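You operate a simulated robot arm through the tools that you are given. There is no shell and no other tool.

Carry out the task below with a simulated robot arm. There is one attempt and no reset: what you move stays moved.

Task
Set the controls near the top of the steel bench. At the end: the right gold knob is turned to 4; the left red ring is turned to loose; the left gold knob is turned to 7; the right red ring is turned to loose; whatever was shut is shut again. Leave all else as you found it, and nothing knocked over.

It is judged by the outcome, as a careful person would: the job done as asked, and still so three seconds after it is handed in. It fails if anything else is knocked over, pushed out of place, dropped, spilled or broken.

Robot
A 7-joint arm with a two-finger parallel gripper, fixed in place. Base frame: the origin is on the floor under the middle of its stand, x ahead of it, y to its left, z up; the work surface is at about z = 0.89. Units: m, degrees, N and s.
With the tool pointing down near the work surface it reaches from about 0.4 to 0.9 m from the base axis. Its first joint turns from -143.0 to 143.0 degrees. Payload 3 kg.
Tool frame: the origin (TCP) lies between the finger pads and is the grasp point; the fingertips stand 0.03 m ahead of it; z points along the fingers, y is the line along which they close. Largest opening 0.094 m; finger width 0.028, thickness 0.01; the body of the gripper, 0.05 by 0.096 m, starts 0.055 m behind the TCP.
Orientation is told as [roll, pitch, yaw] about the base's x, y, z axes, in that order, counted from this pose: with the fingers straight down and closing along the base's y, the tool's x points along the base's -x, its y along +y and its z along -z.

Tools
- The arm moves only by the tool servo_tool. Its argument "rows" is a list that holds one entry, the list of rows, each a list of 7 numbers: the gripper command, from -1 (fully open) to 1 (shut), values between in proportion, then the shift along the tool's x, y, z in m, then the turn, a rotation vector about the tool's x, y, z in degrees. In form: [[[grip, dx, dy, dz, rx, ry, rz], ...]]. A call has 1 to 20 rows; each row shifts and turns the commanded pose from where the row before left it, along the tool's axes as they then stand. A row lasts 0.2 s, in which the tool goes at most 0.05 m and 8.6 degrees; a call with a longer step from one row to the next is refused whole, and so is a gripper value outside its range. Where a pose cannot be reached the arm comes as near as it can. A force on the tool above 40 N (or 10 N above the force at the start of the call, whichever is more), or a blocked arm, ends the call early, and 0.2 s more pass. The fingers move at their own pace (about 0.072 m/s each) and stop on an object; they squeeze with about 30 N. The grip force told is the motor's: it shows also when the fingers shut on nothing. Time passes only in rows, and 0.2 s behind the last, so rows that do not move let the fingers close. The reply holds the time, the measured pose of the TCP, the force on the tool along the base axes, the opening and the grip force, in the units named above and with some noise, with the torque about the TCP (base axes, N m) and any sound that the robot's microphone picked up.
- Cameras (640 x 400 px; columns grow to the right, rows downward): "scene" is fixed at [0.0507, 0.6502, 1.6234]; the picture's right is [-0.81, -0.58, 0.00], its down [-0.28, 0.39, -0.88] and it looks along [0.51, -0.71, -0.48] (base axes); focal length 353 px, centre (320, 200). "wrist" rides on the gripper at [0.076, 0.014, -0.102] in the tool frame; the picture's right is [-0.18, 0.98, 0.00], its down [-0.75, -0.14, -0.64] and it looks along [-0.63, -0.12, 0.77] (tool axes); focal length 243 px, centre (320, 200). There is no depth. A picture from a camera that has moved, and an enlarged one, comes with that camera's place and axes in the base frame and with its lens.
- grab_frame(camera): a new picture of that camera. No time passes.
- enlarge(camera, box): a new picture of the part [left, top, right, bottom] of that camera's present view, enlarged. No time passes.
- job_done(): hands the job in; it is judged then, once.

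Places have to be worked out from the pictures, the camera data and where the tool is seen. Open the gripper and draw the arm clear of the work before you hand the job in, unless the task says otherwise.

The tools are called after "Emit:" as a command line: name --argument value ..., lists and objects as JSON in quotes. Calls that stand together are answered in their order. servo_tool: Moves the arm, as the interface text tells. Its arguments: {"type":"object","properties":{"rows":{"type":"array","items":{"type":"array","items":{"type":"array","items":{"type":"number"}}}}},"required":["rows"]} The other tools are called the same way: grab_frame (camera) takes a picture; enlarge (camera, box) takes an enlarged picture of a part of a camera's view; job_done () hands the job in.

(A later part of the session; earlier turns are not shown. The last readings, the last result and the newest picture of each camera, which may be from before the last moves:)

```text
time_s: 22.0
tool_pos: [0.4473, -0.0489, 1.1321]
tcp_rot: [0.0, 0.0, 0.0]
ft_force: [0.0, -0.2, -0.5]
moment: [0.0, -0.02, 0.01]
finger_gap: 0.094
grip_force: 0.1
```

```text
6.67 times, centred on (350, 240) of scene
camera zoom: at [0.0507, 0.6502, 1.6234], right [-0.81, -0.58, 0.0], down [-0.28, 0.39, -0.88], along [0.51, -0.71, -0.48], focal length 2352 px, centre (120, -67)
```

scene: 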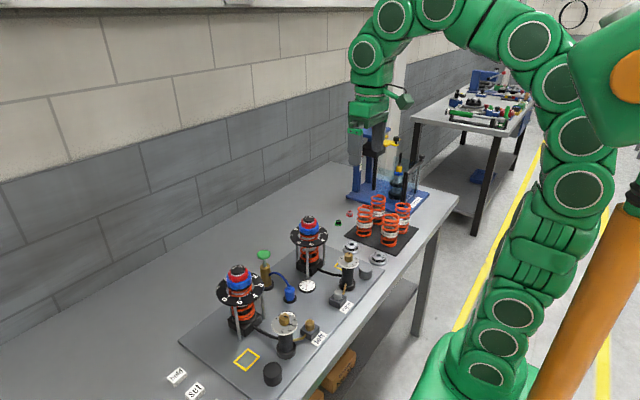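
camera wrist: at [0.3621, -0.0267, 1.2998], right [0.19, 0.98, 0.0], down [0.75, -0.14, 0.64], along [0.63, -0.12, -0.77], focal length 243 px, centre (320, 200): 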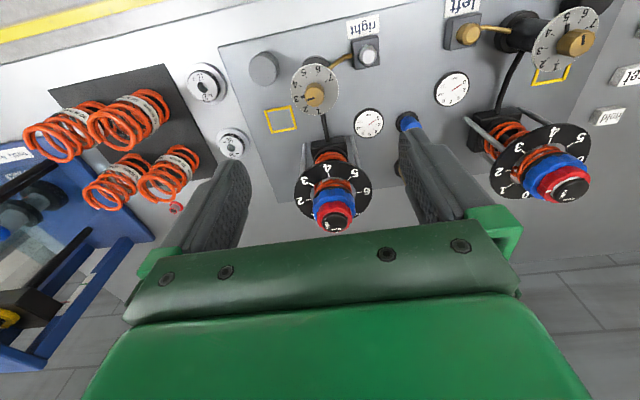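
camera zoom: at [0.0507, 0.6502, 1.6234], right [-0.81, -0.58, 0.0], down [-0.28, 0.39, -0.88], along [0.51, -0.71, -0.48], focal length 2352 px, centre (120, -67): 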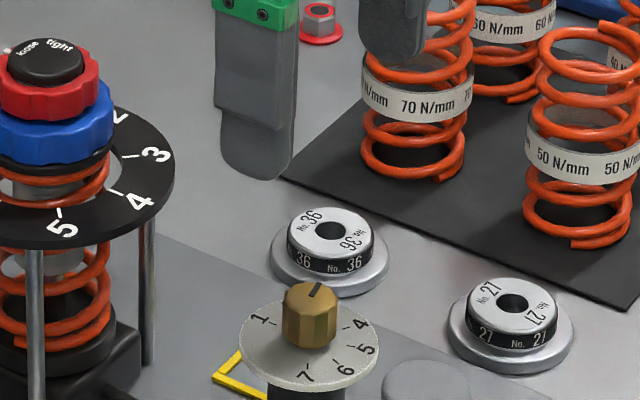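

Combining these views with the earlier scene bias, the right knob axis is about (0.451, -0.050). The dial face is at z ≈ 0.979 and the knob top at z ≈ 1.003. I'll centre over it, yaw +60° so the fingers stay off the pointer block, and lower partway to check alignment.

Emit:
servo_tool --rows '[[[-1, -0.0037, -0.0014, 0, 0, 0, 0], [-1, 0, 0, 0, 0, 0, -7.5], [-1, 0, 0, 0, 0, 0, -7.5], [-1, 0, 0, 0, 0, 0, -7.5], [-1, 0, 0, 0, 0, 0, -7.5], [-1, 0, 0, 0, 0, 0, -7.5], [-1, 0, 0, 0, 0, 0, -7.5], [-1, 0, 0, 0, 0, 0, -7.5], [-1, 0, 0, 0, 0, 0, -7.5], [-1, 0, 0, 0.035, 0, 0, 0], [-1, 0, 0, 0.035, 0, 0, 0], [-1, 0, 0, 0, 0, 0, 0]]]'

Emit:
grab_frame --camera "wrist"

Emit:
enlarge --camera "wrist" --box '[250, 90, 390, 210]'

Emit:
enlarge --camera "scene" --box '[320, 210, 380, 270]'

```text
time_s: 24.6
tool_pos: [0.4536, -0.0521, 1.0628]
tcp_rot: [0.0, 0.0, 60.0]
ft_force: [-0.5, -0.5, 0.2]
moment: [-0.04, 0.01, 0.02]
finger_gap: 0.094
grip_force: 0.0
```

```text
taken
camera wrist: at [0.4015, -0.1103, 1.1648], right [-0.76, 0.65, 0.0], down [0.5, 0.58, 0.64], along [0.42, 0.49, -0.77], focal length 243 px, centre (320, 200)
```

wrist: 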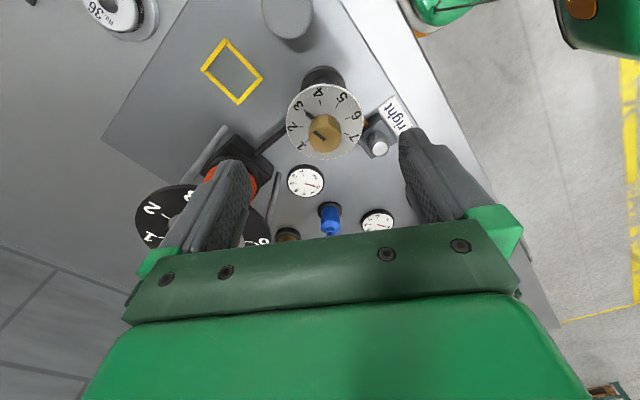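

```text
3.33 times, centred on (320, 150) of wrist
camera zoom: at [0.4015, -0.1103, 1.1648], right [-0.76, 0.65, 0.0], down [0.5, 0.58, 0.64], along [0.42, 0.49, -0.77], focal length 809 px, centre (320, 367)
```

zoom: 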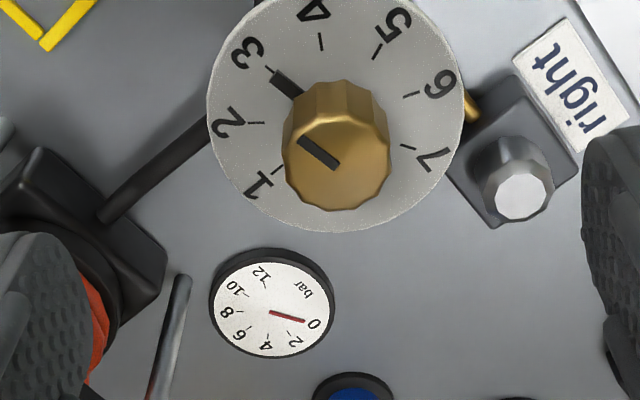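

```text
6.67 times, centred on (350, 240) of scene
camera zoom: at [0.0507, 0.6502, 1.6234], right [-0.81, -0.58, 0.0], down [-0.28, 0.39, -0.88], along [0.51, -0.71, -0.48], focal length 2352 px, centre (120, -67)
```

zoom: 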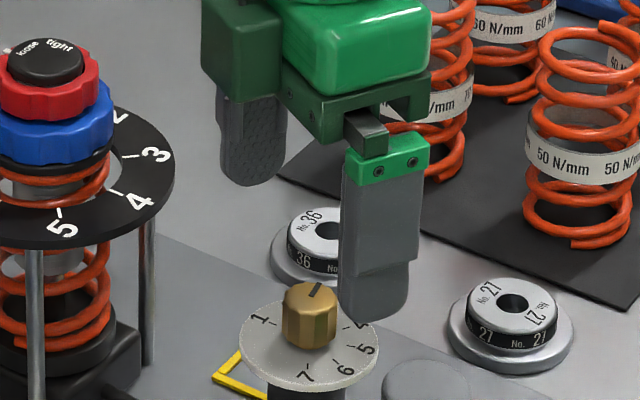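

Relative to the tool axis, the knob is offset about -1.8 mm in tool x and +2.7 mm in tool y. I'll correct and descend to TCP z ≈ 1.016, so the fingertips are just above the dial, and check before closing.

Emit:
servo_tool --rows '[[[-1, -0.0018, 0.0027, 0.02, 0, 0, 0], [-1, 0, 0, 0.02, 0, 0, 0], [-1, 0, 0, 0.007, 0, 0, 0], [-1, 0, 0, 0, 0, 0, 0]]]'

Emit:
enlarge --camera "wrist" --box '[250, 90, 390, 210]'

Emit:
enlarge --camera "scene" --box '[320, 210, 380, 270]'

```text
time_s: 25.6
tool_pos: [0.4516, -0.0488, 1.0156]
tcp_rot: [0.1, 0.0, 60.0]
ft_force: [0.9, -0.2, 0.9]
moment: [0.01, -0.01, 0.02]
finger_gap: 0.094
grip_force: 0.0
```

```text
3.33 times, centred on (320, 150) of wrist
camera zoom: at [0.3991, -0.1065, 1.1181], right [-0.76, 0.65, 0.0], down [0.5, 0.58, 0.64], along [0.42, 0.49, -0.77], focal length 809 px, centre (320, 367)
```

zoom: 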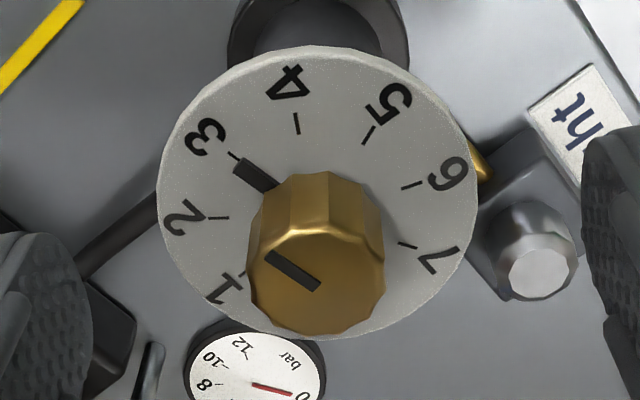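

```text
6.67 times, centred on (350, 240) of scene
camera zoom: at [0.0507, 0.6502, 1.6234], right [-0.81, -0.58, 0.0], down [-0.28, 0.39, -0.88], along [0.51, -0.71, -0.48], focal length 2352 px, centre (120, -67)
```

zoom: 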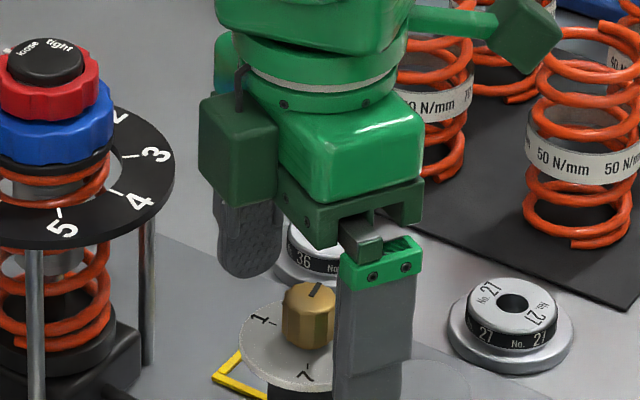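

The knob is centred within about 1 mm. I'll check the fingertip height against the dial in the scene camera before closing.

Emit:
enlarge --camera "scene" --box '[325, 235, 385, 285]'

```text
8.00 times, centred on (355, 260) of scene
camera zoom: at [0.0507, 0.6502, 1.6234], right [-0.81, -0.58, 0.0], down [-0.28, 0.39, -0.88], along [0.51, -0.71, -0.48], focal length 2822 px, centre (40, -280)
```

zoom: 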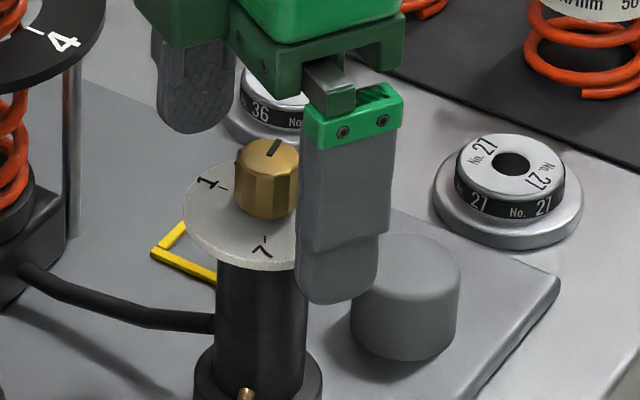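

The fingertips sit about 5 mm above the dial, level with the knob's lower half. I'll trim 0.8 mm and close.

Emit:
servo_tool --rows '[[[-1, 0, -0.0008, 0, 0, 0, 0], [0.2, 0, 0, 0, 0, 0, 0], [0.2, 0, 0, 0, 0, 0, 0], [1, 0, 0, 0, 0, 0, 0], [1, 0, 0, 0, 0, 0, 0], [1, 0, 0, 0, 0, 0, 0]]]'

Emit:
enlarge --camera "wrist" --box '[250, 90, 390, 210]'

```text
time_s: 27.0
tool_pos: [0.4509, -0.0482, 1.0157]
tcp_rot: [0.1, -0.1, 60.0]
ft_force: [-14.5, 9.1, 5.9]
moment: [0.26, 0.08, -0.09]
finger_gap: 0.0229
grip_force: 44.9
```

```text
3.33 times, centred on (320, 150) of wrist
camera zoom: at [0.3994, -0.1068, 1.118], right [-0.76, 0.65, 0.0], down [0.5, 0.58, 0.64], along [0.42, 0.49, -0.77], focal length 809 px, centre (320, 367)
```

zoom: 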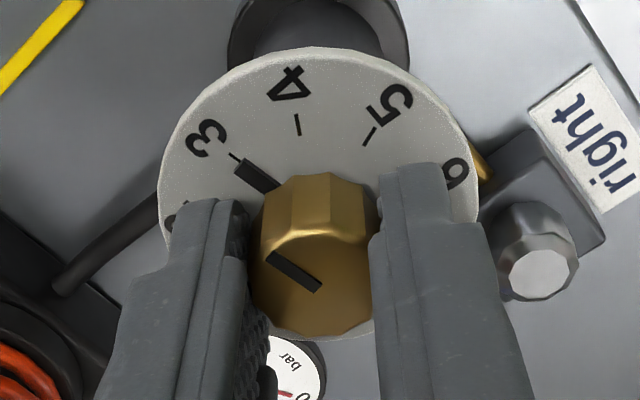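

The knob is gripped at a 22.9 mm gap, with about 17 N of side force along tool +y. I'll relieve about 1.1 mm and check.

Emit:
servo_tool --rows '[[[1, 0, 0.0011, 0, 0, 0, 0], [1, 0, 0, 0, 0, 0, 0]]]'

```text
time_s: 27.6
tool_pos: [0.4507, -0.0487, 1.0154]
tcp_rot: [-0.1, 0.0, 60.0]
ft_force: [3.7, -9.3, -15.6]
moment: [0.53, -0.39, 0.02]
finger_gap: 0.0233
grip_force: 44.8
```

The forces are small now. I'll trim and turn 24° clockwise.

Emit:
servo_tool --rows '[[[1, 0.0003, -0.0004, 0.0005, 0, 0, 0], [1, 0, 0, 0, 0, 0, 8], [1, 0, 0, 0, 0, 0, 8], [1, 0, 0, 0, 0, 0, 8], [1, 0, 0, 0, 0, 0, 0]]]'

Emit:
enlarge --camera "wrist" --box '[250, 90, 390, 210]'

```text
time_s: 28.8
tool_pos: [0.4516, -0.0487, 1.0141]
tcp_rot: [-0.2, -0.2, 35.9]
ft_force: [9.2, -4.5, -4.4]
moment: [0.53, -0.26, 0.04]
finger_gap: 0.0232
grip_force: 45.4
stopped in row 5: the force on the tool passed its limit at 42 N (the readings are from after the stop); the commanded pose is now the measured one
```

```text
3.33 times, centred on (320, 150) of wrist
camera zoom: at [0.3798, -0.0815, 1.1177], right [-0.43, 0.9, 0.0], down [0.69, 0.33, 0.64], along [0.58, 0.27, -0.76], focal length 809 px, centre (320, 367)
```

zoom: 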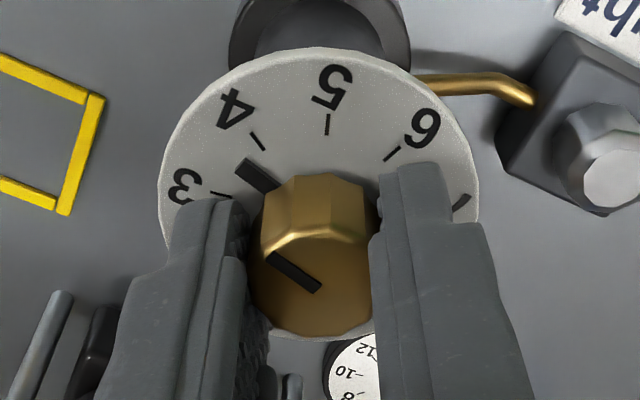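

The pointer moved with the knob and is now 24° past 3, so 16° remain. I'll relieve the side force and turn in smaller steps.

Emit:
servo_tool --rows '[[[1, -0.0003, -0.0005, 0, 0.1, 0.1, 0], [1, 0, 0, 0, 0, 0, 5], [1, 0, 0, 0, 0, 0, 5], [1, 0, 0, 0, 0, 0, 0]]]'

```text
time_s: 29.8
tool_pos: [0.4524, -0.049, 1.0153]
tcp_rot: [-0.3, -0.1, 25.9]
ft_force: [3.2, -2.7, 4.2]
moment: [0.12, 0.79, 0.0]
finger_gap: 0.023
grip_force: 44.6
```

Forces are low at yaw 25.9°. I'll turn the last 6° and check the pointer against 4.

Emit:
servo_tool --rows '[[[1, 0, 0, 0, 0, 0, 3], [1, 0, 0, 0, 0, 0, 3], [1, 0, 0, 0, 0, 0, 0]]]'

Emit:
enlarge --camera "wrist" --box '[250, 90, 390, 210]'

```text
time_s: 30.6
tool_pos: [0.4522, -0.0488, 1.0136]
tcp_rot: [-0.3, -0.1, 19.9]
ft_force: [-0.2, -10.7, -2.6]
moment: [0.41, -0.19, 0.02]
finger_gap: 0.0235
grip_force: 45.1
```

```text
3.33 times, centred on (320, 150) of wrist
camera zoom: at [0.3737, -0.0609, 1.1177], right [-0.16, 0.99, 0.0], down [0.75, 0.13, 0.64], along [0.64, 0.1, -0.77], focal length 809 px, centre (320, 367)
```

zoom: 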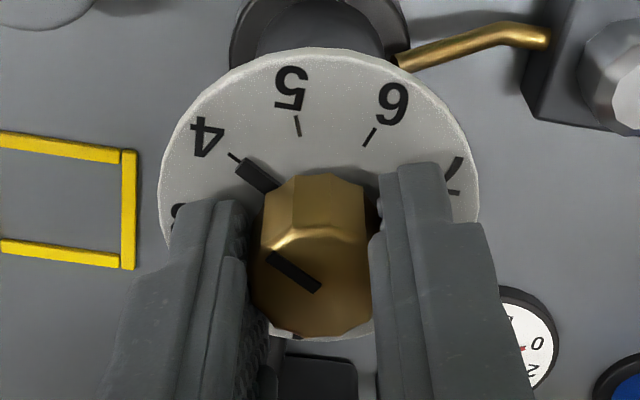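

The pointer now meets 4's mark exactly as it met 3's before. I'll open the fingers and rise straight up, then check.

Emit:
servo_tool --rows '[[[0.3, 0, 0, 0, 0, 0, 0], [0, 0, 0, 0, 0, 0, 0], [-1, 0, 0, 0, 0, 0, 0], [-1, 0, 0, 0, 0, 0, 0], [-1, 0, 0, -0.02, 0, 0, 0], [-1, 0, 0, -0.04, 0, 0, 0], [-1, 0, 0, -0.04, 0, 0, 0], [-1, 0, 0, -0.04, 0, 0, 0], [-1, 0, 0, -0.04, 0, 0, 0], [-1, 0, 0, 0, 0, 0, 0]]]'

Emit:
enlarge --camera "wrist" --box '[250, 30, 390, 150]'

Emit:
grab_frame --camera "scene"

```text
time_s: 32.8
tool_pos: [0.4516, -0.0464, 1.1949]
tcp_rot: [-0.2, -0.1, 19.9]
ft_force: [0.1, 0.5, -0.2]
moment: [0.04, 0.0, -0.01]
finger_gap: 0.0939
grip_force: 0.0
```

```text
3.33 times, centred on (320, 90) of wrist
camera zoom: at [0.3736, -0.0587, 1.297], right [-0.16, 0.99, 0.0], down [0.75, 0.13, 0.64], along [0.64, 0.1, -0.77], focal length 809 px, centre (320, 567)
```

zoom: 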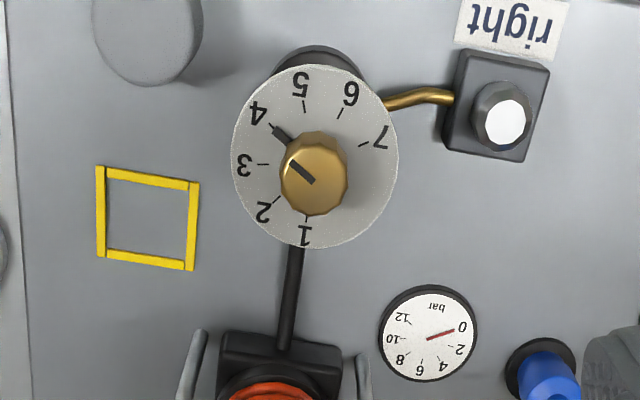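

```text
taken
```

scene: 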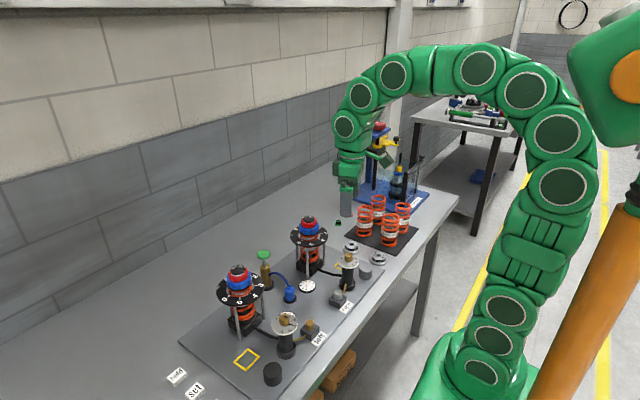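

The right gold knob reads 4. Now I'll bring yaw back to 0 and go across at this height to the left station.

Emit:
servo_tool --rows '[[[-1, 0, 0, 0, 0, 0, 6.6], [-1, 0, 0, 0, 0, 0, 6.6], [-1, 0, 0, 0, 0, 0, 6.7], [-1, 0, 0.045, 0, 0, 0, 0], [-1, 0, 0.045, 0, 0, 0, 0], [-1, 0, 0.045, 0, 0, 0, 0], [-1, 0, 0.045, 0, 0, 0, 0], [-1, 0, 0.045, 0, 0, 0, 0], [-1, 0, 0.045, 0, 0, 0, 0], [-1, 0, 0.005, 0, 0, 0, 0], [-1, 0, 0, 0, 0, 0, 0]]]'

Emit:
grab_frame --camera "wrist"

Emit:
enlarge --camera "wrist" --box '[260, 40, 380, 130]'

Emit:
enlarge --camera "wrist" --box '[270, 150, 390, 240]'

```text
time_s: 35.2
tool_pos: [0.4508, 0.2285, 1.1931]
tcp_rot: [-0.1, -0.2, -0.1]
ft_force: [0.1, -0.3, -0.9]
moment: [-0.03, 0.02, 0.0]
finger_gap: 0.094
grip_force: 0.0
```

```text
taken
camera wrist: at [0.3736, 0.243, 1.2958], right [0.18, 0.98, 0.0], down [0.75, -0.14, 0.65], along [0.63, -0.12, -0.76], focal length 243 px, centre (320, 200)
```

wrist: 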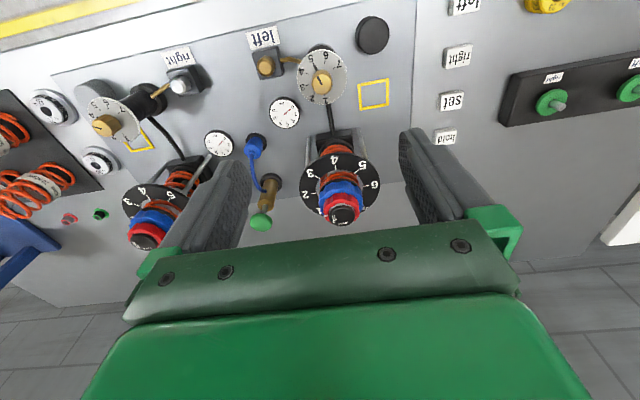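

```text
4.44 times, centred on (320, 85) of wrist
camera zoom: at [0.3736, 0.243, 1.2958], right [0.18, 0.98, 0.0], down [0.75, -0.14, 0.65], along [0.63, -0.12, -0.76], focal length 1078 px, centre (320, 711)
```

zoom: 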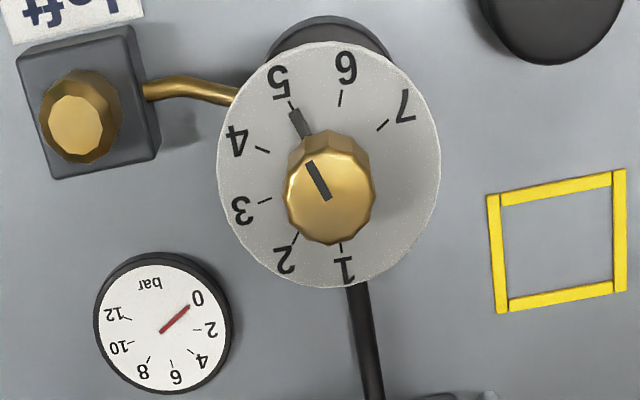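

```text
4.44 times, centred on (330, 195) of wrist
camera zoom: at [0.3736, 0.243, 1.2958], right [0.18, 0.98, 0.0], down [0.75, -0.14, 0.65], along [0.63, -0.12, -0.76], focal length 1078 px, centre (276, 222)
```

zoom: 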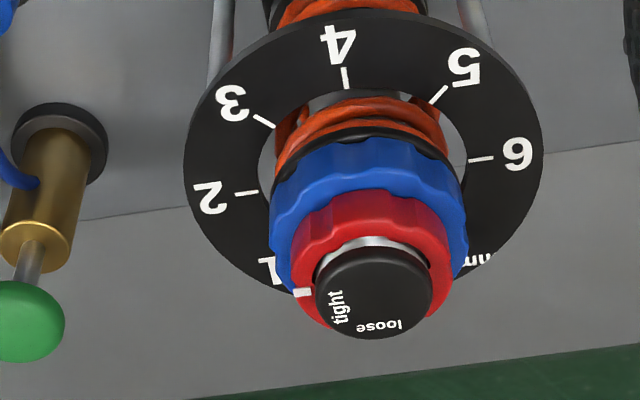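

The left station mirrors the right one at +0.28 m in y: tower at about (0.590, 0.231), knob at about (0.451, 0.232) reading 5, ring at "tight". I'll go over the left tower and pre-turn to yaw -45°.

Emit:
servo_tool --rows '[[[-1, -0.046, 0, 0, 0, 0, 0], [-1, -0.046, 0.001, 0, 0, 0, 0], [-1, -0.046, 0.001, 0, 0, 0, 0], [-1, 0, 0, 0, 0, 0, 7.5], [-1, 0, 0, 0, 0, 0, 7.5], [-1, 0, 0, 0, 0, 0, 7.5], [-1, 0, 0, 0, 0, 0, 7.5], [-1, 0, 0, 0, 0, 0, 7.5], [-1, 0, 0, 0, 0, 0, 7.4], [-1, 0, 0, 0, 0, 0, 0], [-1, 0, 0, 0, 0, 0, 0]]]'

Emit:
grab_frame --camera "wrist"

Emit:
enlarge --camera "wrist" --box '[270, 50, 380, 140]'

```text
time_s: 37.6
tool_pos: [0.5889, 0.2289, 1.1943]
tcp_rot: [0.0, -0.3, -44.8]
ft_force: [0.2, 0.2, -0.4]
moment: [0.0, -0.04, -0.02]
finger_gap: 0.094
grip_force: 0.1
```

```text
taken
camera wrist: at [0.544, 0.2936, 1.2966], right [0.82, 0.57, 0.0], down [0.43, -0.63, 0.65], along [0.37, -0.53, -0.76], focal length 243 px, centre (320, 200)
```

wrist: 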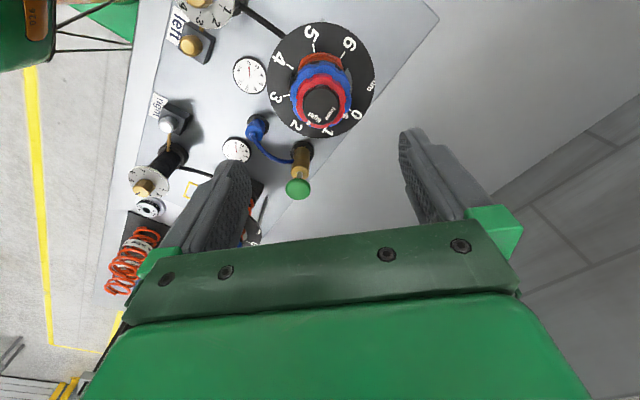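

```text
4.44 times, centred on (325, 95) of wrist
camera zoom: at [0.544, 0.2936, 1.2966], right [0.82, 0.57, 0.0], down [0.43, -0.63, 0.65], along [0.37, -0.53, -0.76], focal length 1078 px, centre (298, 667)
```

zoom: 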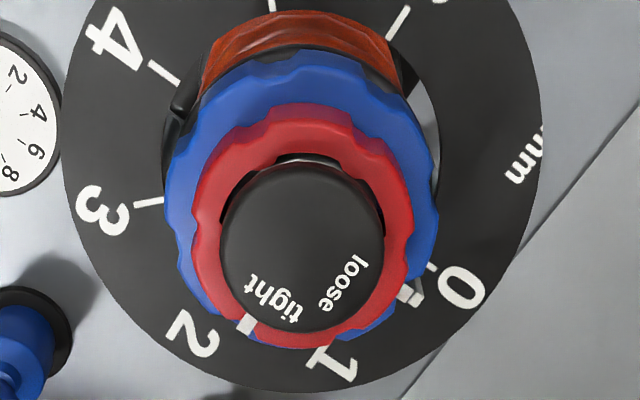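

The left ring's axis is within about 2 mm of the tool axis. I'll correct (+1.4, +1.3 mm), descend to just above grip height with the fingers open, and check.

Emit:
servo_tool --rows '[[[-1, 0.0014, 0.0013, 0.03, 0, 0, 0], [-1, 0, 0, 0.04, 0, 0, 0], [-1, 0, 0, 0.03, 0, 0, 0], [-1, 0, 0, 0.0045, 0, 0, 0], [-1, 0, 0, 0, 0, 0, 0]]]'

Emit:
enlarge --camera "wrist" --box '[230, 100, 430, 230]'

Emit:
enlarge --camera "scene" --box '[205, 235, 270, 290]'

```text
time_s: 38.8
tool_pos: [0.5877, 0.2316, 1.0896]
tcp_rot: [-0.1, -0.4, -44.9]
ft_force: [-0.2, 0.0, 0.3]
moment: [-0.01, -0.03, 0.0]
finger_gap: 0.0938
grip_force: 0.3
```

```text
3.08 times, centred on (330, 165) of wrist
camera zoom: at [0.543, 0.2962, 1.1924], right [0.82, 0.57, 0.0], down [0.43, -0.63, 0.65], along [0.37, -0.53, -0.76], focal length 746 px, centre (289, 308)
```

zoom: 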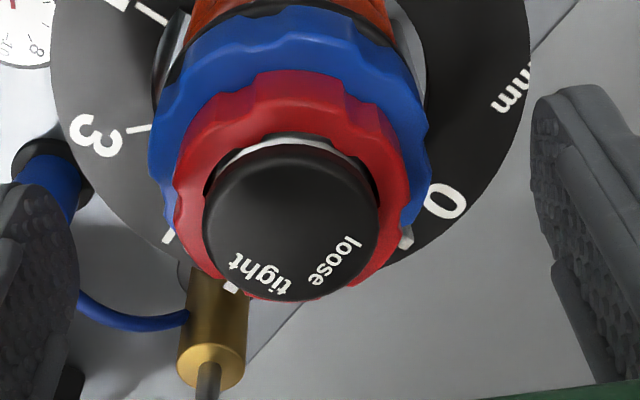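

```text
7.27 times, centred on (238, 262) of scene
camera zoom: at [0.0507, 0.6502, 1.6234], right [-0.81, -0.58, 0.0], down [-0.28, 0.39, -0.88], along [0.51, -0.71, -0.48], focal length 2566 px, centre (920, -254)
```

zoom: 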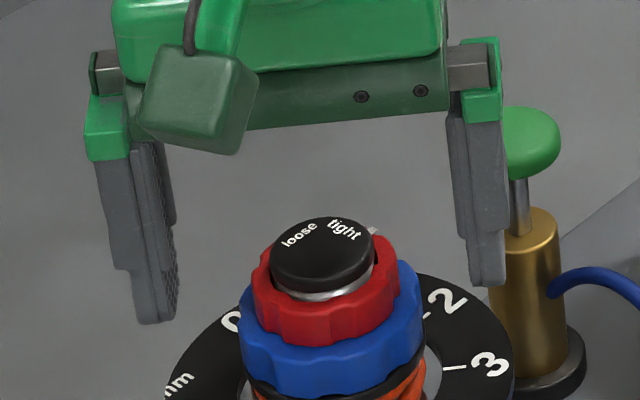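

The view matches how the right ring looked before gripping. I'll lower 2 mm more and close on the left red ring.

Emit:
servo_tool --rows '[[[-1, 0.0003, 0.0002, 0.002, 0, 0, 0], [-0.2, 0, 0, 0, 0, 0, 0], [-0.2, 0, 0, 0, 0, 0, 0], [1, 0, 0, 0, 0, 0, 0], [1, 0, 0, 0, 0, 0, 0]]]'

Emit:
enlarge --camera "scene" --box '[205, 235, 270, 290]'

```text
time_s: 40.0
tool_pos: [0.5865, 0.2319, 1.0875]
tcp_rot: [-0.1, -0.4, -44.9]
ft_force: [-7.4, -5.8, 0.9]
moment: [0.03, 0.09, -0.04]
finger_gap: 0.0459
grip_force: 44.8
```

```text
7.27 times, centred on (238, 262) of scene
camera zoom: at [0.0507, 0.6502, 1.6234], right [-0.81, -0.58, 0.0], down [-0.28, 0.39, -0.88], along [0.51, -0.71, -0.48], focal length 2566 px, centre (920, -254)
```

zoom: 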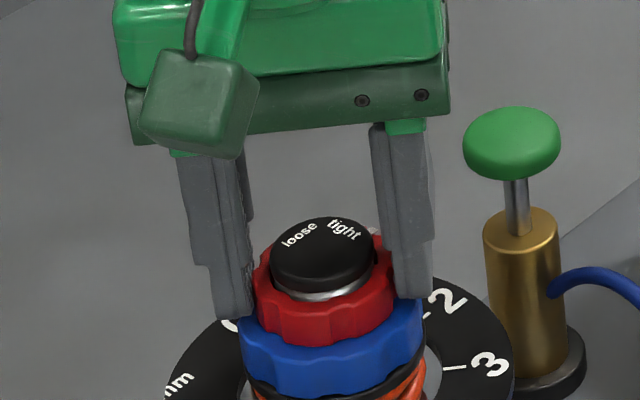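

The red ring is gripped (45.9 mm) with about -9 N of side force along tool y. I'll trim 0.6 mm and turn the first 16° counter-clockwise.

Emit:
servo_tool --rows '[[[1, 0, -0.0006, 0, 0, 0, 0], [1, 0, 0, 0, 0, 0, -8], [1, 0, 0, 0, 0, 0, -8], [1, 0, 0, 0, 0, 0, 0]]]'

```text
time_s: 41.0
tool_pos: [0.5885, 0.23, 1.087]
tcp_rot: [-0.1, -0.2, -28.8]
ft_force: [-22.4, 2.9, 6.2]
moment: [0.58, 1.14, -0.01]
finger_gap: 0.0458
grip_force: 44.4
```

A side force of about +21 N along tool x has built up. I'll trim (+1.4, -0.5 mm) and turn another 16°.

Emit:
servo_tool --rows '[[[1, 0.0014, -0.0005, 0, 0, 0, 0], [1, 0, 0, 0, 0, 0, -8], [1, 0, 0, 0, 0, 0, -8], [1, 0, 0, 0, 0, 0, 0]]]'

Emit:
enlarge --camera "wrist" --box '[260, 100, 380, 220]'

```text
time_s: 42.0
tool_pos: [0.5888, 0.2319, 1.0881]
tcp_rot: [-0.1, -0.3, -12.8]
ft_force: [9.5, 5.5, 4.0]
moment: [0.37, -0.82, 0.01]
finger_gap: 0.0456
grip_force: 44.9
```

```text
3.33 times, centred on (320, 160) of wrist
camera zoom: at [0.5153, 0.2619, 1.1904], right [0.4, 0.92, 0.0], down [0.7, -0.3, 0.65], along [0.59, -0.26, -0.76], focal length 809 px, centre (320, 333)
```

zoom: 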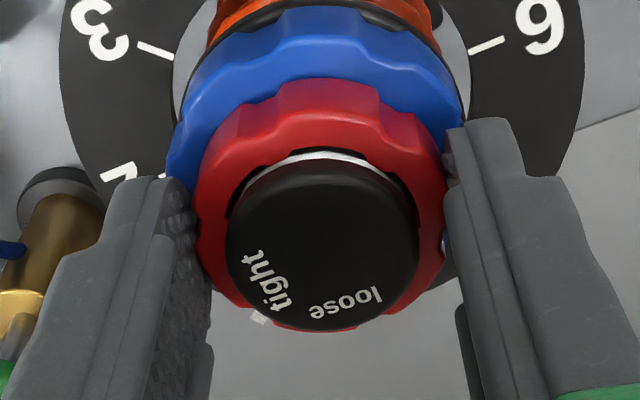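

The ring is turning with the gripper, 32° so far. I'll trim slightly and continue another 16°.

Emit:
servo_tool --rows '[[[1, -0.0005, 0.0005, 0, 0, 0, 0], [1, 0, 0, 0, 0, 0, -8], [1, 0, 0, 0, 0, 0, -8], [1, 0, 0, 0, 0, 0, 0]]]'

```text
time_s: 43.0
tool_pos: [0.5872, 0.2305, 1.0865]
tcp_rot: [-0.4, -0.2, 3.2]
ft_force: [3.6, -19.7, 11.7]
moment: [-0.31, -0.15, -0.04]
finger_gap: 0.0457
grip_force: 44.5
```

About -20 N has built along tool y. I'll trim 1.3 mm, lift 0.5 mm, and turn another 16°.

Emit:
servo_tool --rows '[[[1, 0, -0.0013, -0.0006, 0, 0, 0], [1, 0, 0, 0, 0, 0, -8], [1, 0, 0, 0, 0, 0, -8], [1, 0, 0, 0, 0, 0, 0]]]'

```text
time_s: 44.0
tool_pos: [0.5894, 0.2298, 1.0879]
tcp_rot: [-0.3, -0.1, 19.2]
ft_force: [4.9, -8.1, -0.8]
moment: [-0.04, -0.01, -0.03]
finger_gap: 0.0457
grip_force: 45.0
```

Forces are low and the total turn is 64°. I'll trim slightly and go 16° more to 80°.

Emit:
servo_tool --rows '[[[1, 0, -0.0005, 0, 0, 0, 0], [1, 0, 0, 0, 0, 0, -8], [1, 0, 0, 0, 0, 0, -8], [1, 0, 0, 0, 0, 0, 0]]]'

Emit:
enlarge --camera "wrist" --box '[260, 100, 380, 220]'

```text
time_s: 45.0
tool_pos: [0.5896, 0.2301, 1.0879]
tcp_rot: [-0.3, 0.0, 35.3]
ft_force: [6.3, 1.3, -11.5]
moment: [0.25, -0.15, 0.03]
finger_gap: 0.0457
grip_force: 44.8
```

```text
3.33 times, centred on (320, 160) of wrist
camera zoom: at [0.5165, 0.1979, 1.1912], right [-0.42, 0.91, 0.0], down [0.7, 0.32, 0.64], along [0.59, 0.26, -0.77], focal length 809 px, centre (320, 333)
```

zoom: 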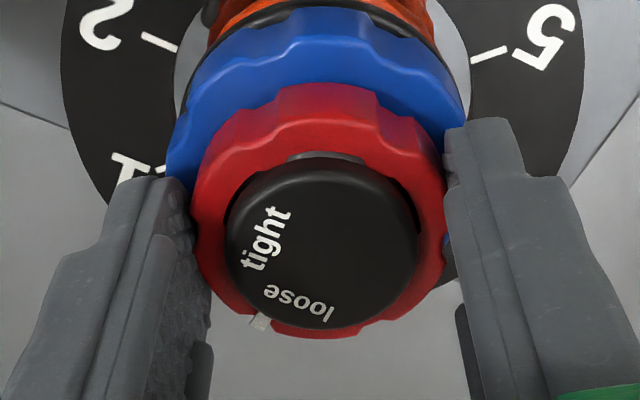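

80° are done and the tick is just short of "loose". I'll turn the last 10°, then open and rise to check.

Emit:
servo_tool --rows '[[[1, 0, 0, 0, 0, 0, -5], [1, 0, 0, 0, 0, 0, -5], [1, 0, 0, 0, 0, 0, 0]]]'

Emit:
enlarge --camera "wrist" --box '[260, 100, 380, 220]'

```text
time_s: 45.8
tool_pos: [0.589, 0.2298, 1.0886]
tcp_rot: [-0.3, 0.1, 45.1]
ft_force: [2.7, -10.2, -8.6]
moment: [-0.02, 0.27, -0.99]
finger_gap: 0.0459
grip_force: 45.0
```

```text
3.33 times, centred on (320, 160) of wrist
camera zoom: at [0.5232, 0.1859, 1.1914], right [-0.57, 0.82, -0.01], down [0.63, 0.44, 0.64], along [0.53, 0.36, -0.77], focal length 809 px, centre (320, 333)
```

zoom: 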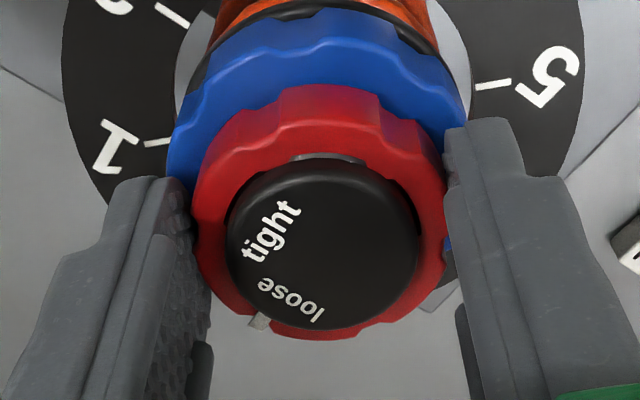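

A -1 N·m torque about z has appeared, so the ring has reached its end stop at "loose". I'll open and rise.

Emit:
servo_tool --rows '[[[0, 0, 0, 0, 0, 0, 0], [-1, 0, 0, 0, 0, 0, 0], [-1, 0, 0, 0, 0, 0, 0], [-1, 0, 0, 0, 0, 0, 0], [-1, 0, 0, -0.03, 0, 0, 0], [-1, 0, 0, -0.04, 0, 0, 0], [-1, 0, 0, -0.04, 0, 0, 0], [-1, 0, 0, 0, 0, 0, 0]]]'

Emit:
enlarge --camera "wrist" --box '[270, 50, 380, 140]'

Emit:
enlarge --camera "scene" --box '[205, 235, 270, 290]'

```text
time_s: 47.6
tool_pos: [0.5866, 0.2307, 1.1981]
tcp_rot: [-0.3, 0.1, 45.2]
ft_force: [0.0, -0.1, -0.4]
moment: [0.01, 0.02, 0.0]
finger_gap: 0.0941
grip_force: 0.1
```

```text
4.44 times, centred on (325, 95) of wrist
camera zoom: at [0.5214, 0.1872, 1.302], right [-0.57, 0.82, 0.0], down [0.63, 0.44, 0.64], along [0.53, 0.36, -0.77], focal length 1078 px, centre (298, 667)
```

zoom: 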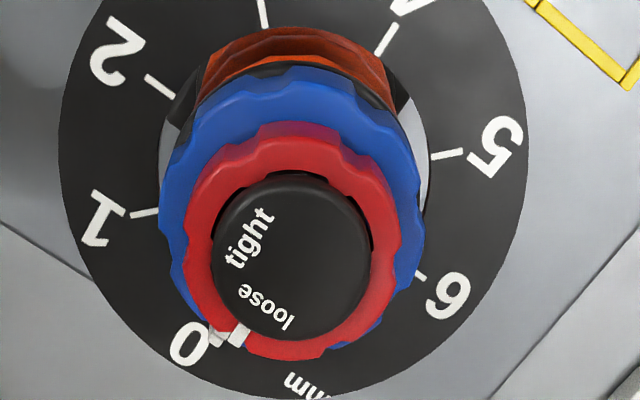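

```text
7.27 times, centred on (238, 262) of scene
camera zoom: at [0.0507, 0.6502, 1.6234], right [-0.81, -0.58, 0.0], down [-0.28, 0.39, -0.88], along [0.51, -0.71, -0.48], focal length 2566 px, centre (920, -254)
```

zoom: 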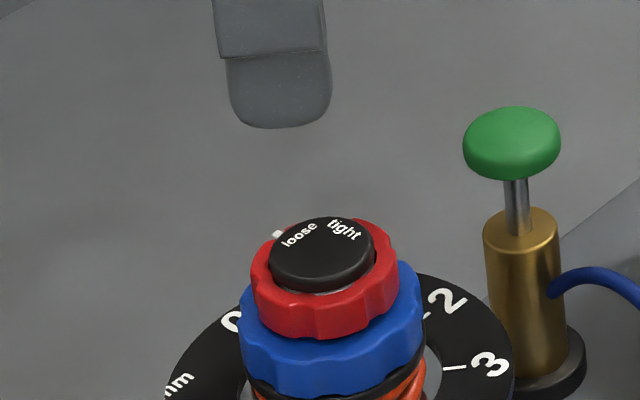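

The left red ring is at "loose", matching the right one, and the blue ring still reads 0. Next is the left gold knob (5→7, 80° clockwise). I'll move over it keeping yaw +45°, which leaves the fingers clear of the pointer.

Emit:
servo_tool --rows '[[[-1, 0.0316, 0.0325, 0, 0, 0, 0], [-1, 0.0316, 0.0325, 0, 0, 0, 0], [-1, 0.0317, 0.0324, 0.01, 0, 0, 0], [-1, 0, 0, 0.04, 0, 0, 0], [-1, 0, 0, 0.03, 0, 0, 0], [-1, 0, 0, 0, 0, 0, 0]]]'

Emit:
grab_frame --camera "wrist"

Emit:
enlarge --camera "wrist" --box '[250, 60, 390, 180]'

```text
time_s: 49.0
tool_pos: [0.4529, 0.2304, 1.1192]
tcp_rot: [-0.3, -0.1, 45.1]
ft_force: [0.8, -0.1, 0.8]
moment: [0.02, -0.01, 0.0]
finger_gap: 0.094
grip_force: 0.1
```

```text
taken
camera wrist: at [0.3874, 0.1874, 1.2223], right [-0.57, 0.82, -0.01], down [0.63, 0.44, 0.64], along [0.53, 0.36, -0.77], focal length 243 px, centre (320, 200)
```

wrist: 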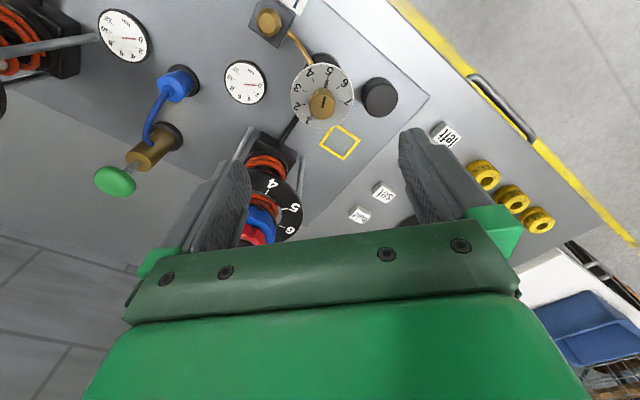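

```text
3.33 times, centred on (320, 120) of wrist
camera zoom: at [0.3874, 0.1874, 1.2223], right [-0.57, 0.82, -0.01], down [0.63, 0.44, 0.64], along [0.53, 0.36, -0.77], focal length 809 px, centre (320, 467)
```

zoom: 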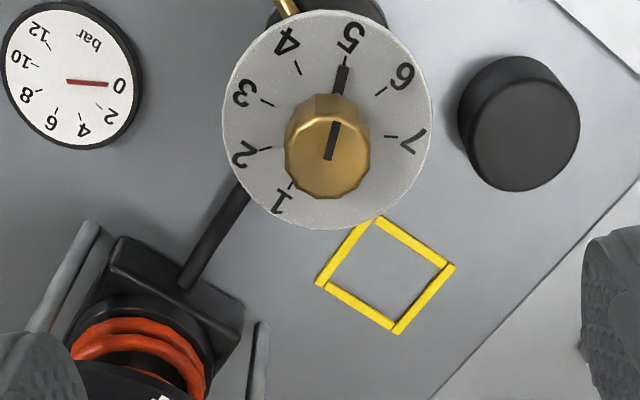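

The knob is offset by about (+2.5, +2.1) mm in the tool frame. I'll correct and go down to z ≈ 1.06 for a finer check.

Emit:
servo_tool --rows '[[[-1, 0.0022, 0.0021, 0.03, 0, 0, 0], [-1, 0, 0, 0.028, 0, 0, 0], [-1, 0, 0, 0, 0, 0, 0]]]'

Emit:
enlarge --camera "wrist" --box '[250, 90, 390, 210]'

Emit:
enlarge --camera "scene" --box '[250, 290, 330, 350]'

```text
time_s: 49.8
tool_pos: [0.4482, 0.2294, 1.0615]
tcp_rot: [-0.3, 0.0, 45.0]
ft_force: [-0.3, -0.3, -0.4]
moment: [0.01, -0.01, -0.01]
finger_gap: 0.0942
grip_force: 0.2
```

```text
3.33 times, centred on (320, 150) of wrist
camera zoom: at [0.3836, 0.1865, 1.164], right [-0.57, 0.82, 0.0], down [0.63, 0.44, 0.64], along [0.53, 0.36, -0.77], focal length 809 px, centre (320, 367)
```

zoom: 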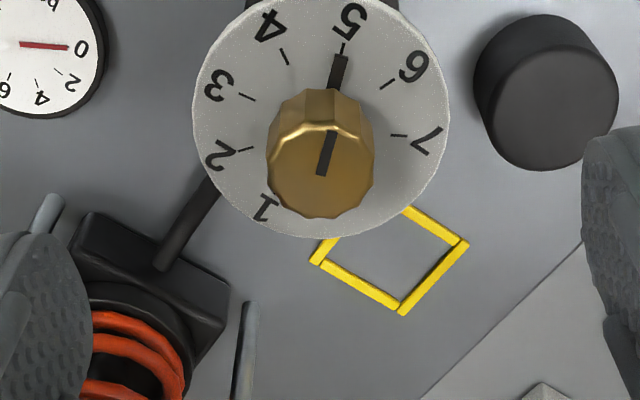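

```text
6.67 times, centred on (290, 320) of scene
camera zoom: at [0.0507, 0.6502, 1.6234], right [-0.81, -0.58, 0.0], down [-0.28, 0.39, -0.88], along [0.51, -0.71, -0.48], focal length 2352 px, centre (520, -600)
```

zoom: 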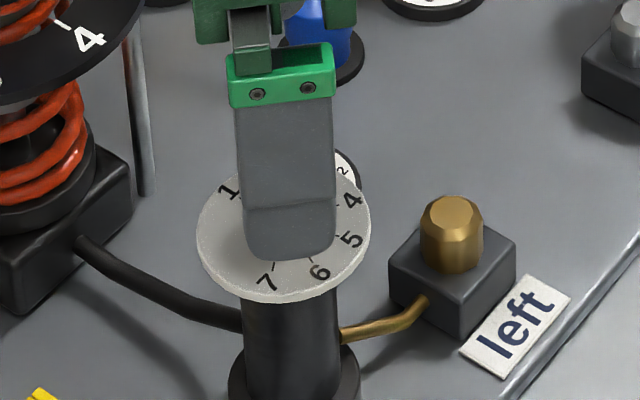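

Now it's nearly centred. I'll make a 1 mm trim, descend to TCP z ≈ 1.0155, and check once more before closing.

Emit:
servo_tool --rows '[[[-1, -0.001, 0.0004, 0.02, 0, 0, 0], [-1, 0, 0, 0.02, 0, 0, 0], [-1, 0, 0, 0.006, 0, 0, 0], [-1, 0, 0, 0, 0, 0, 0]]]'

Emit:
enlarge --camera "wrist" --box '[250, 90, 390, 210]'

Emit:
enlarge --camera "scene" --box '[250, 290, 330, 350]'

```text
time_s: 50.8
tool_pos: [0.449, 0.2314, 1.0152]
tcp_rot: [-0.3, -0.1, 45.0]
ft_force: [0.4, 1.0, 0.0]
moment: [-0.02, 0.02, -0.02]
finger_gap: 0.0939
grip_force: 0.1
```

```text
3.33 times, centred on (320, 150) of wrist
camera zoom: at [0.3849, 0.1883, 1.1173], right [-0.57, 0.82, -0.01], down [0.63, 0.44, 0.64], along [0.53, 0.36, -0.77], focal length 809 px, centre (320, 367)
```

zoom: 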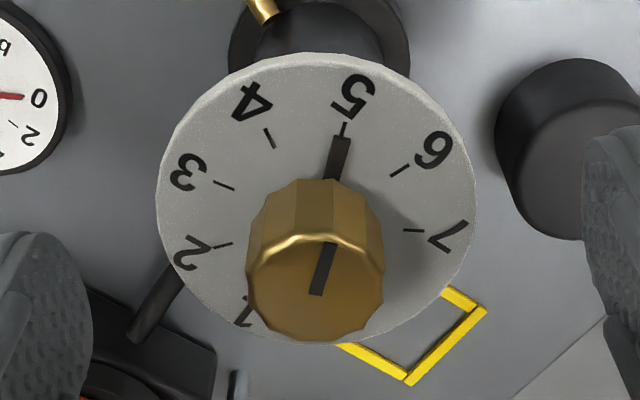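

```text
6.67 times, centred on (290, 320) of scene
camera zoom: at [0.0507, 0.6502, 1.6234], right [-0.81, -0.58, 0.0], down [-0.28, 0.39, -0.88], along [0.51, -0.71, -0.48], focal length 2352 px, centre (520, -600)
```

zoom: 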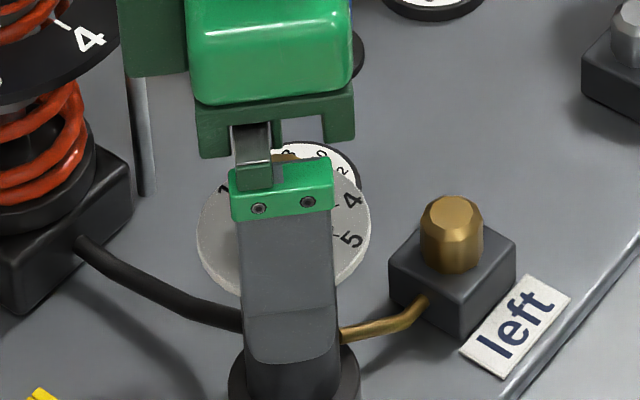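

This matches the right knob's pre-grip view except about 7 px lower, which means about 1.2 mm farther ahead. I'll trim that and close.

Emit:
servo_tool --rows '[[[-1, -0.0012, -0.0002, 0, 0, 0, 0], [0.2, 0, 0, 0, 0, 0, 0], [0.2, 0, 0, 0, 0, 0, 0], [1, 0, 0, 0, 0, 0, 0], [1, 0, 0, 0, 0, 0, 0], [1, 0, 0, 0, 0, 0, 0]]]'

Emit:
enlarge --camera "wrist" --box '[250, 90, 390, 210]'

```text
time_s: 52.2
tool_pos: [0.4509, 0.2315, 1.0149]
tcp_rot: [-0.4, 0.0, 45.0]
ft_force: [-4.0, 4.6, 14.4]
moment: [0.0, 0.79, -0.04]
finger_gap: 0.0237
grip_force: 45.1
```

```text
3.33 times, centred on (320, 150) of wrist
camera zoom: at [0.386, 0.1888, 1.1173], right [-0.57, 0.82, -0.01], down [0.63, 0.44, 0.64], along [0.53, 0.36, -0.77], focal length 809 px, centre (320, 367)
```

zoom: 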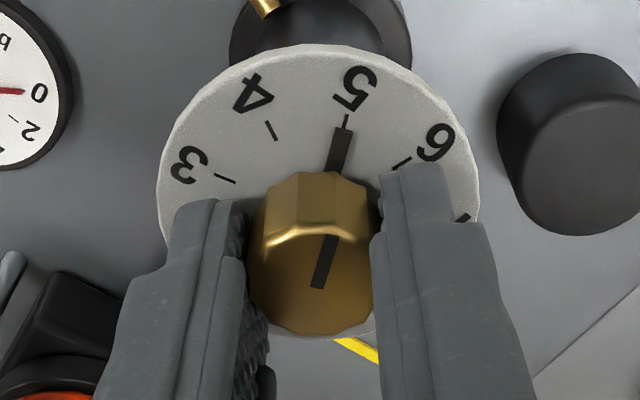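

The knob is gripped with small side forces. I'll turn 16° clockwise to start.

Emit:
servo_tool --rows '[[[1, 0, 0.0004, -0.0004, 0, 0, 0], [1, 0, 0, 0, 0, 0, 8], [1, 0, 0, 0, 0, 0, 8], [1, 0, 0, 0, 0, 0, 0]]]'

Emit:
enlarge --camera "wrist" --box '[250, 90, 390, 210]'

```text
time_s: 53.2
tool_pos: [0.452, 0.2307, 1.0149]
tcp_rot: [-0.4, -0.3, 29.0]
ft_force: [26.7, -17.0, 10.4]
moment: [0.12, -0.6, 0.06]
finger_gap: 0.0236
grip_force: 45.6
```

```text
3.33 times, centred on (320, 150) of wrist
camera zoom: at [0.3766, 0.2076, 1.1171], right [-0.32, 0.95, -0.01], down [0.72, 0.24, 0.65], along [0.61, 0.2, -0.76], focal length 809 px, centre (320, 367)
```

zoom: 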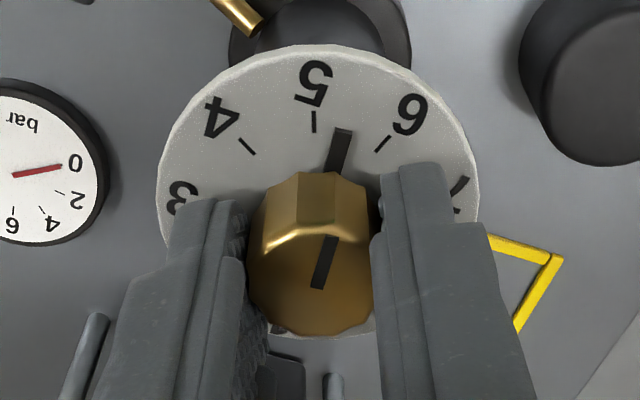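

The pointer is following toward 6. There's about -28 N of side force along tool y and -15 N along x, so I'll relieve that before going on.

Emit:
servo_tool --rows '[[[1, -0.001, -0.0016, -0.0004, 0, 0, 0], [1, 0, 0, 0, 0, 0, 0]]]'

```text
time_s: 53.8
tool_pos: [0.4526, 0.232, 1.0144]
tcp_rot: [-0.2, 0.0, 29.2]
ft_force: [4.2, -10.0, 2.6]
moment: [0.19, -0.11, 0.04]
finger_gap: 0.0239
grip_force: 45.0
```

Now it's down to about 10 N. I'll turn another 16° with a small trim.

Emit:
servo_tool --rows '[[[1, 0, -0.0006, 0, 0, 0, 0], [1, 0, 0, 0, 0, 0, 8], [1, 0, 0, 0, 0, 0, 8], [1, 0, 0, 0, 0, 0, 0]]]'

```text
time_s: 54.8
tool_pos: [0.4516, 0.2305, 1.0158]
tcp_rot: [-0.2, 0.0, 13.0]
ft_force: [-8.0, 8.6, -18.4]
moment: [0.4, 0.33, -0.04]
finger_gap: 0.0238
grip_force: 45.0
```

Forces are moderate and 32° are done. I'll trim and turn another 16°.

Emit:
servo_tool --rows '[[[1, 0.0003, 0.0005, 0.0006, 0, 0, 0], [1, 0, 0, 0, 0, 0, 8], [1, 0, 0, 0, 0, 0, 8], [1, 0, 0, 0, 0, 0, 0]]]'

Emit:
enlarge --camera "wrist" --box '[250, 90, 390, 210]'

```text
time_s: 55.8
tool_pos: [0.4536, 0.2293, 1.0136]
tcp_rot: [-0.3, -0.4, -2.8]
ft_force: [-0.6, -28.8, 21.0]
moment: [-0.39, 0.34, 0.08]
finger_gap: 0.0239
grip_force: 44.9
```

```text
3.33 times, centred on (320, 150) of wrist
camera zoom: at [0.3753, 0.2491, 1.1169], right [0.23, 0.97, 0.0], down [0.74, -0.18, 0.65], along [0.63, -0.15, -0.76], focal length 809 px, centre (320, 367)
```

zoom: 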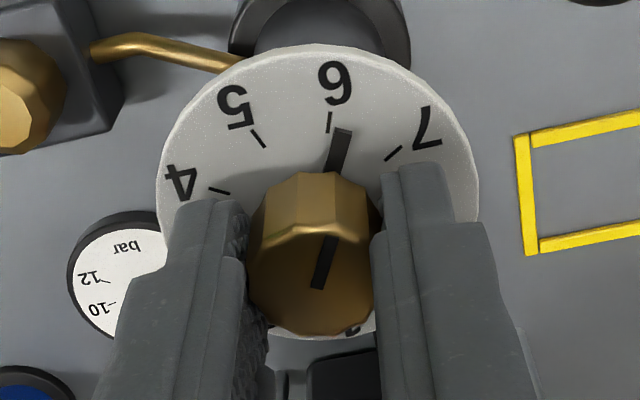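

The pointer is just past 6, with 48° done. I'll relieve the -29 N along y and the upward force first.

Emit:
servo_tool --rows '[[[1, 0, -0.0017, -0.0008, 0, 0, 0], [1, 0, 0, 0, 0, 0, 0]]]'

```text
time_s: 56.4
tool_pos: [0.4529, 0.23, 1.0136]
tcp_rot: [-0.1, -0.2, -3.0]
ft_force: [11.5, 1.5, -20.2]
moment: [0.24, -1.28, 0.03]
finger_gap: 0.0237
grip_force: 45.5
```

I over-lifted slightly, so I'll give back 0.4 mm, trim x, and turn another 16°.

Emit:
servo_tool --rows '[[[1, -0.0005, 0, 0.0004, 0, 0, 0], [1, 0, 0, 0, 0, 0, 8], [1, 0, 0, 0, 0, 0, 8], [1, 0, 0, 0, 0, 0, 0]]]'

```text
time_s: 57.4
tool_pos: [0.4529, 0.2293, 1.0149]
tcp_rot: [-0.2, -0.1, -19.0]
ft_force: [1.8, -6.9, -6.4]
moment: [0.09, -0.02, 0.03]
finger_gap: 0.0236
grip_force: 45.2
```

Forces are low at 64° done. I'll turn the remaining 16° to 80° total and look at the pointer.

Emit:
servo_tool --rows '[[[1, 0, -0.0003, 0.0002, 0, 0, 0], [1, 0, 0, 0, 0, 0, 8], [1, 0, 0, 0, 0, 0, 8], [1, 0, 0, 0, 0, 0, 0]]]'

Emit:
enlarge --camera "wrist" --box '[250, 90, 390, 210]'

```text
time_s: 58.4
tool_pos: [0.4516, 0.2287, 1.0151]
tcp_rot: [-0.3, -0.3, -34.8]
ft_force: [-13.0, -9.1, 11.5]
moment: [0.12, 0.13, 0.04]
finger_gap: 0.0238
grip_force: 44.8
stopped in row 4: the force on the tool passed its limit at 41 N (the readings are from after the stop); the commanded pose is now the measured one
```

```text
3.33 times, centred on (320, 150) of wrist
camera zoom: at [0.3964, 0.2849, 1.117], right [0.71, 0.7, 0.0], down [0.54, -0.54, 0.65], along [0.45, -0.46, -0.76], focal length 809 px, centre (320, 367)
```

zoom: 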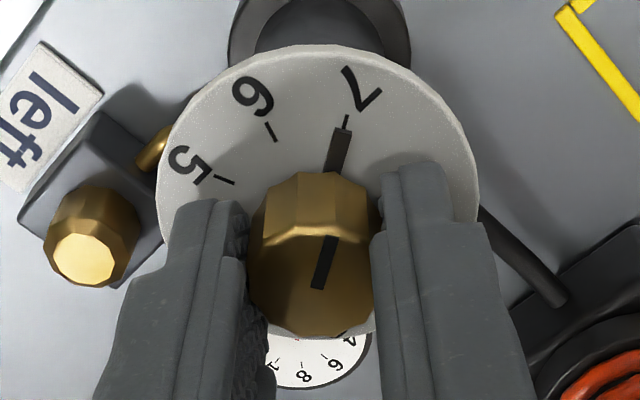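

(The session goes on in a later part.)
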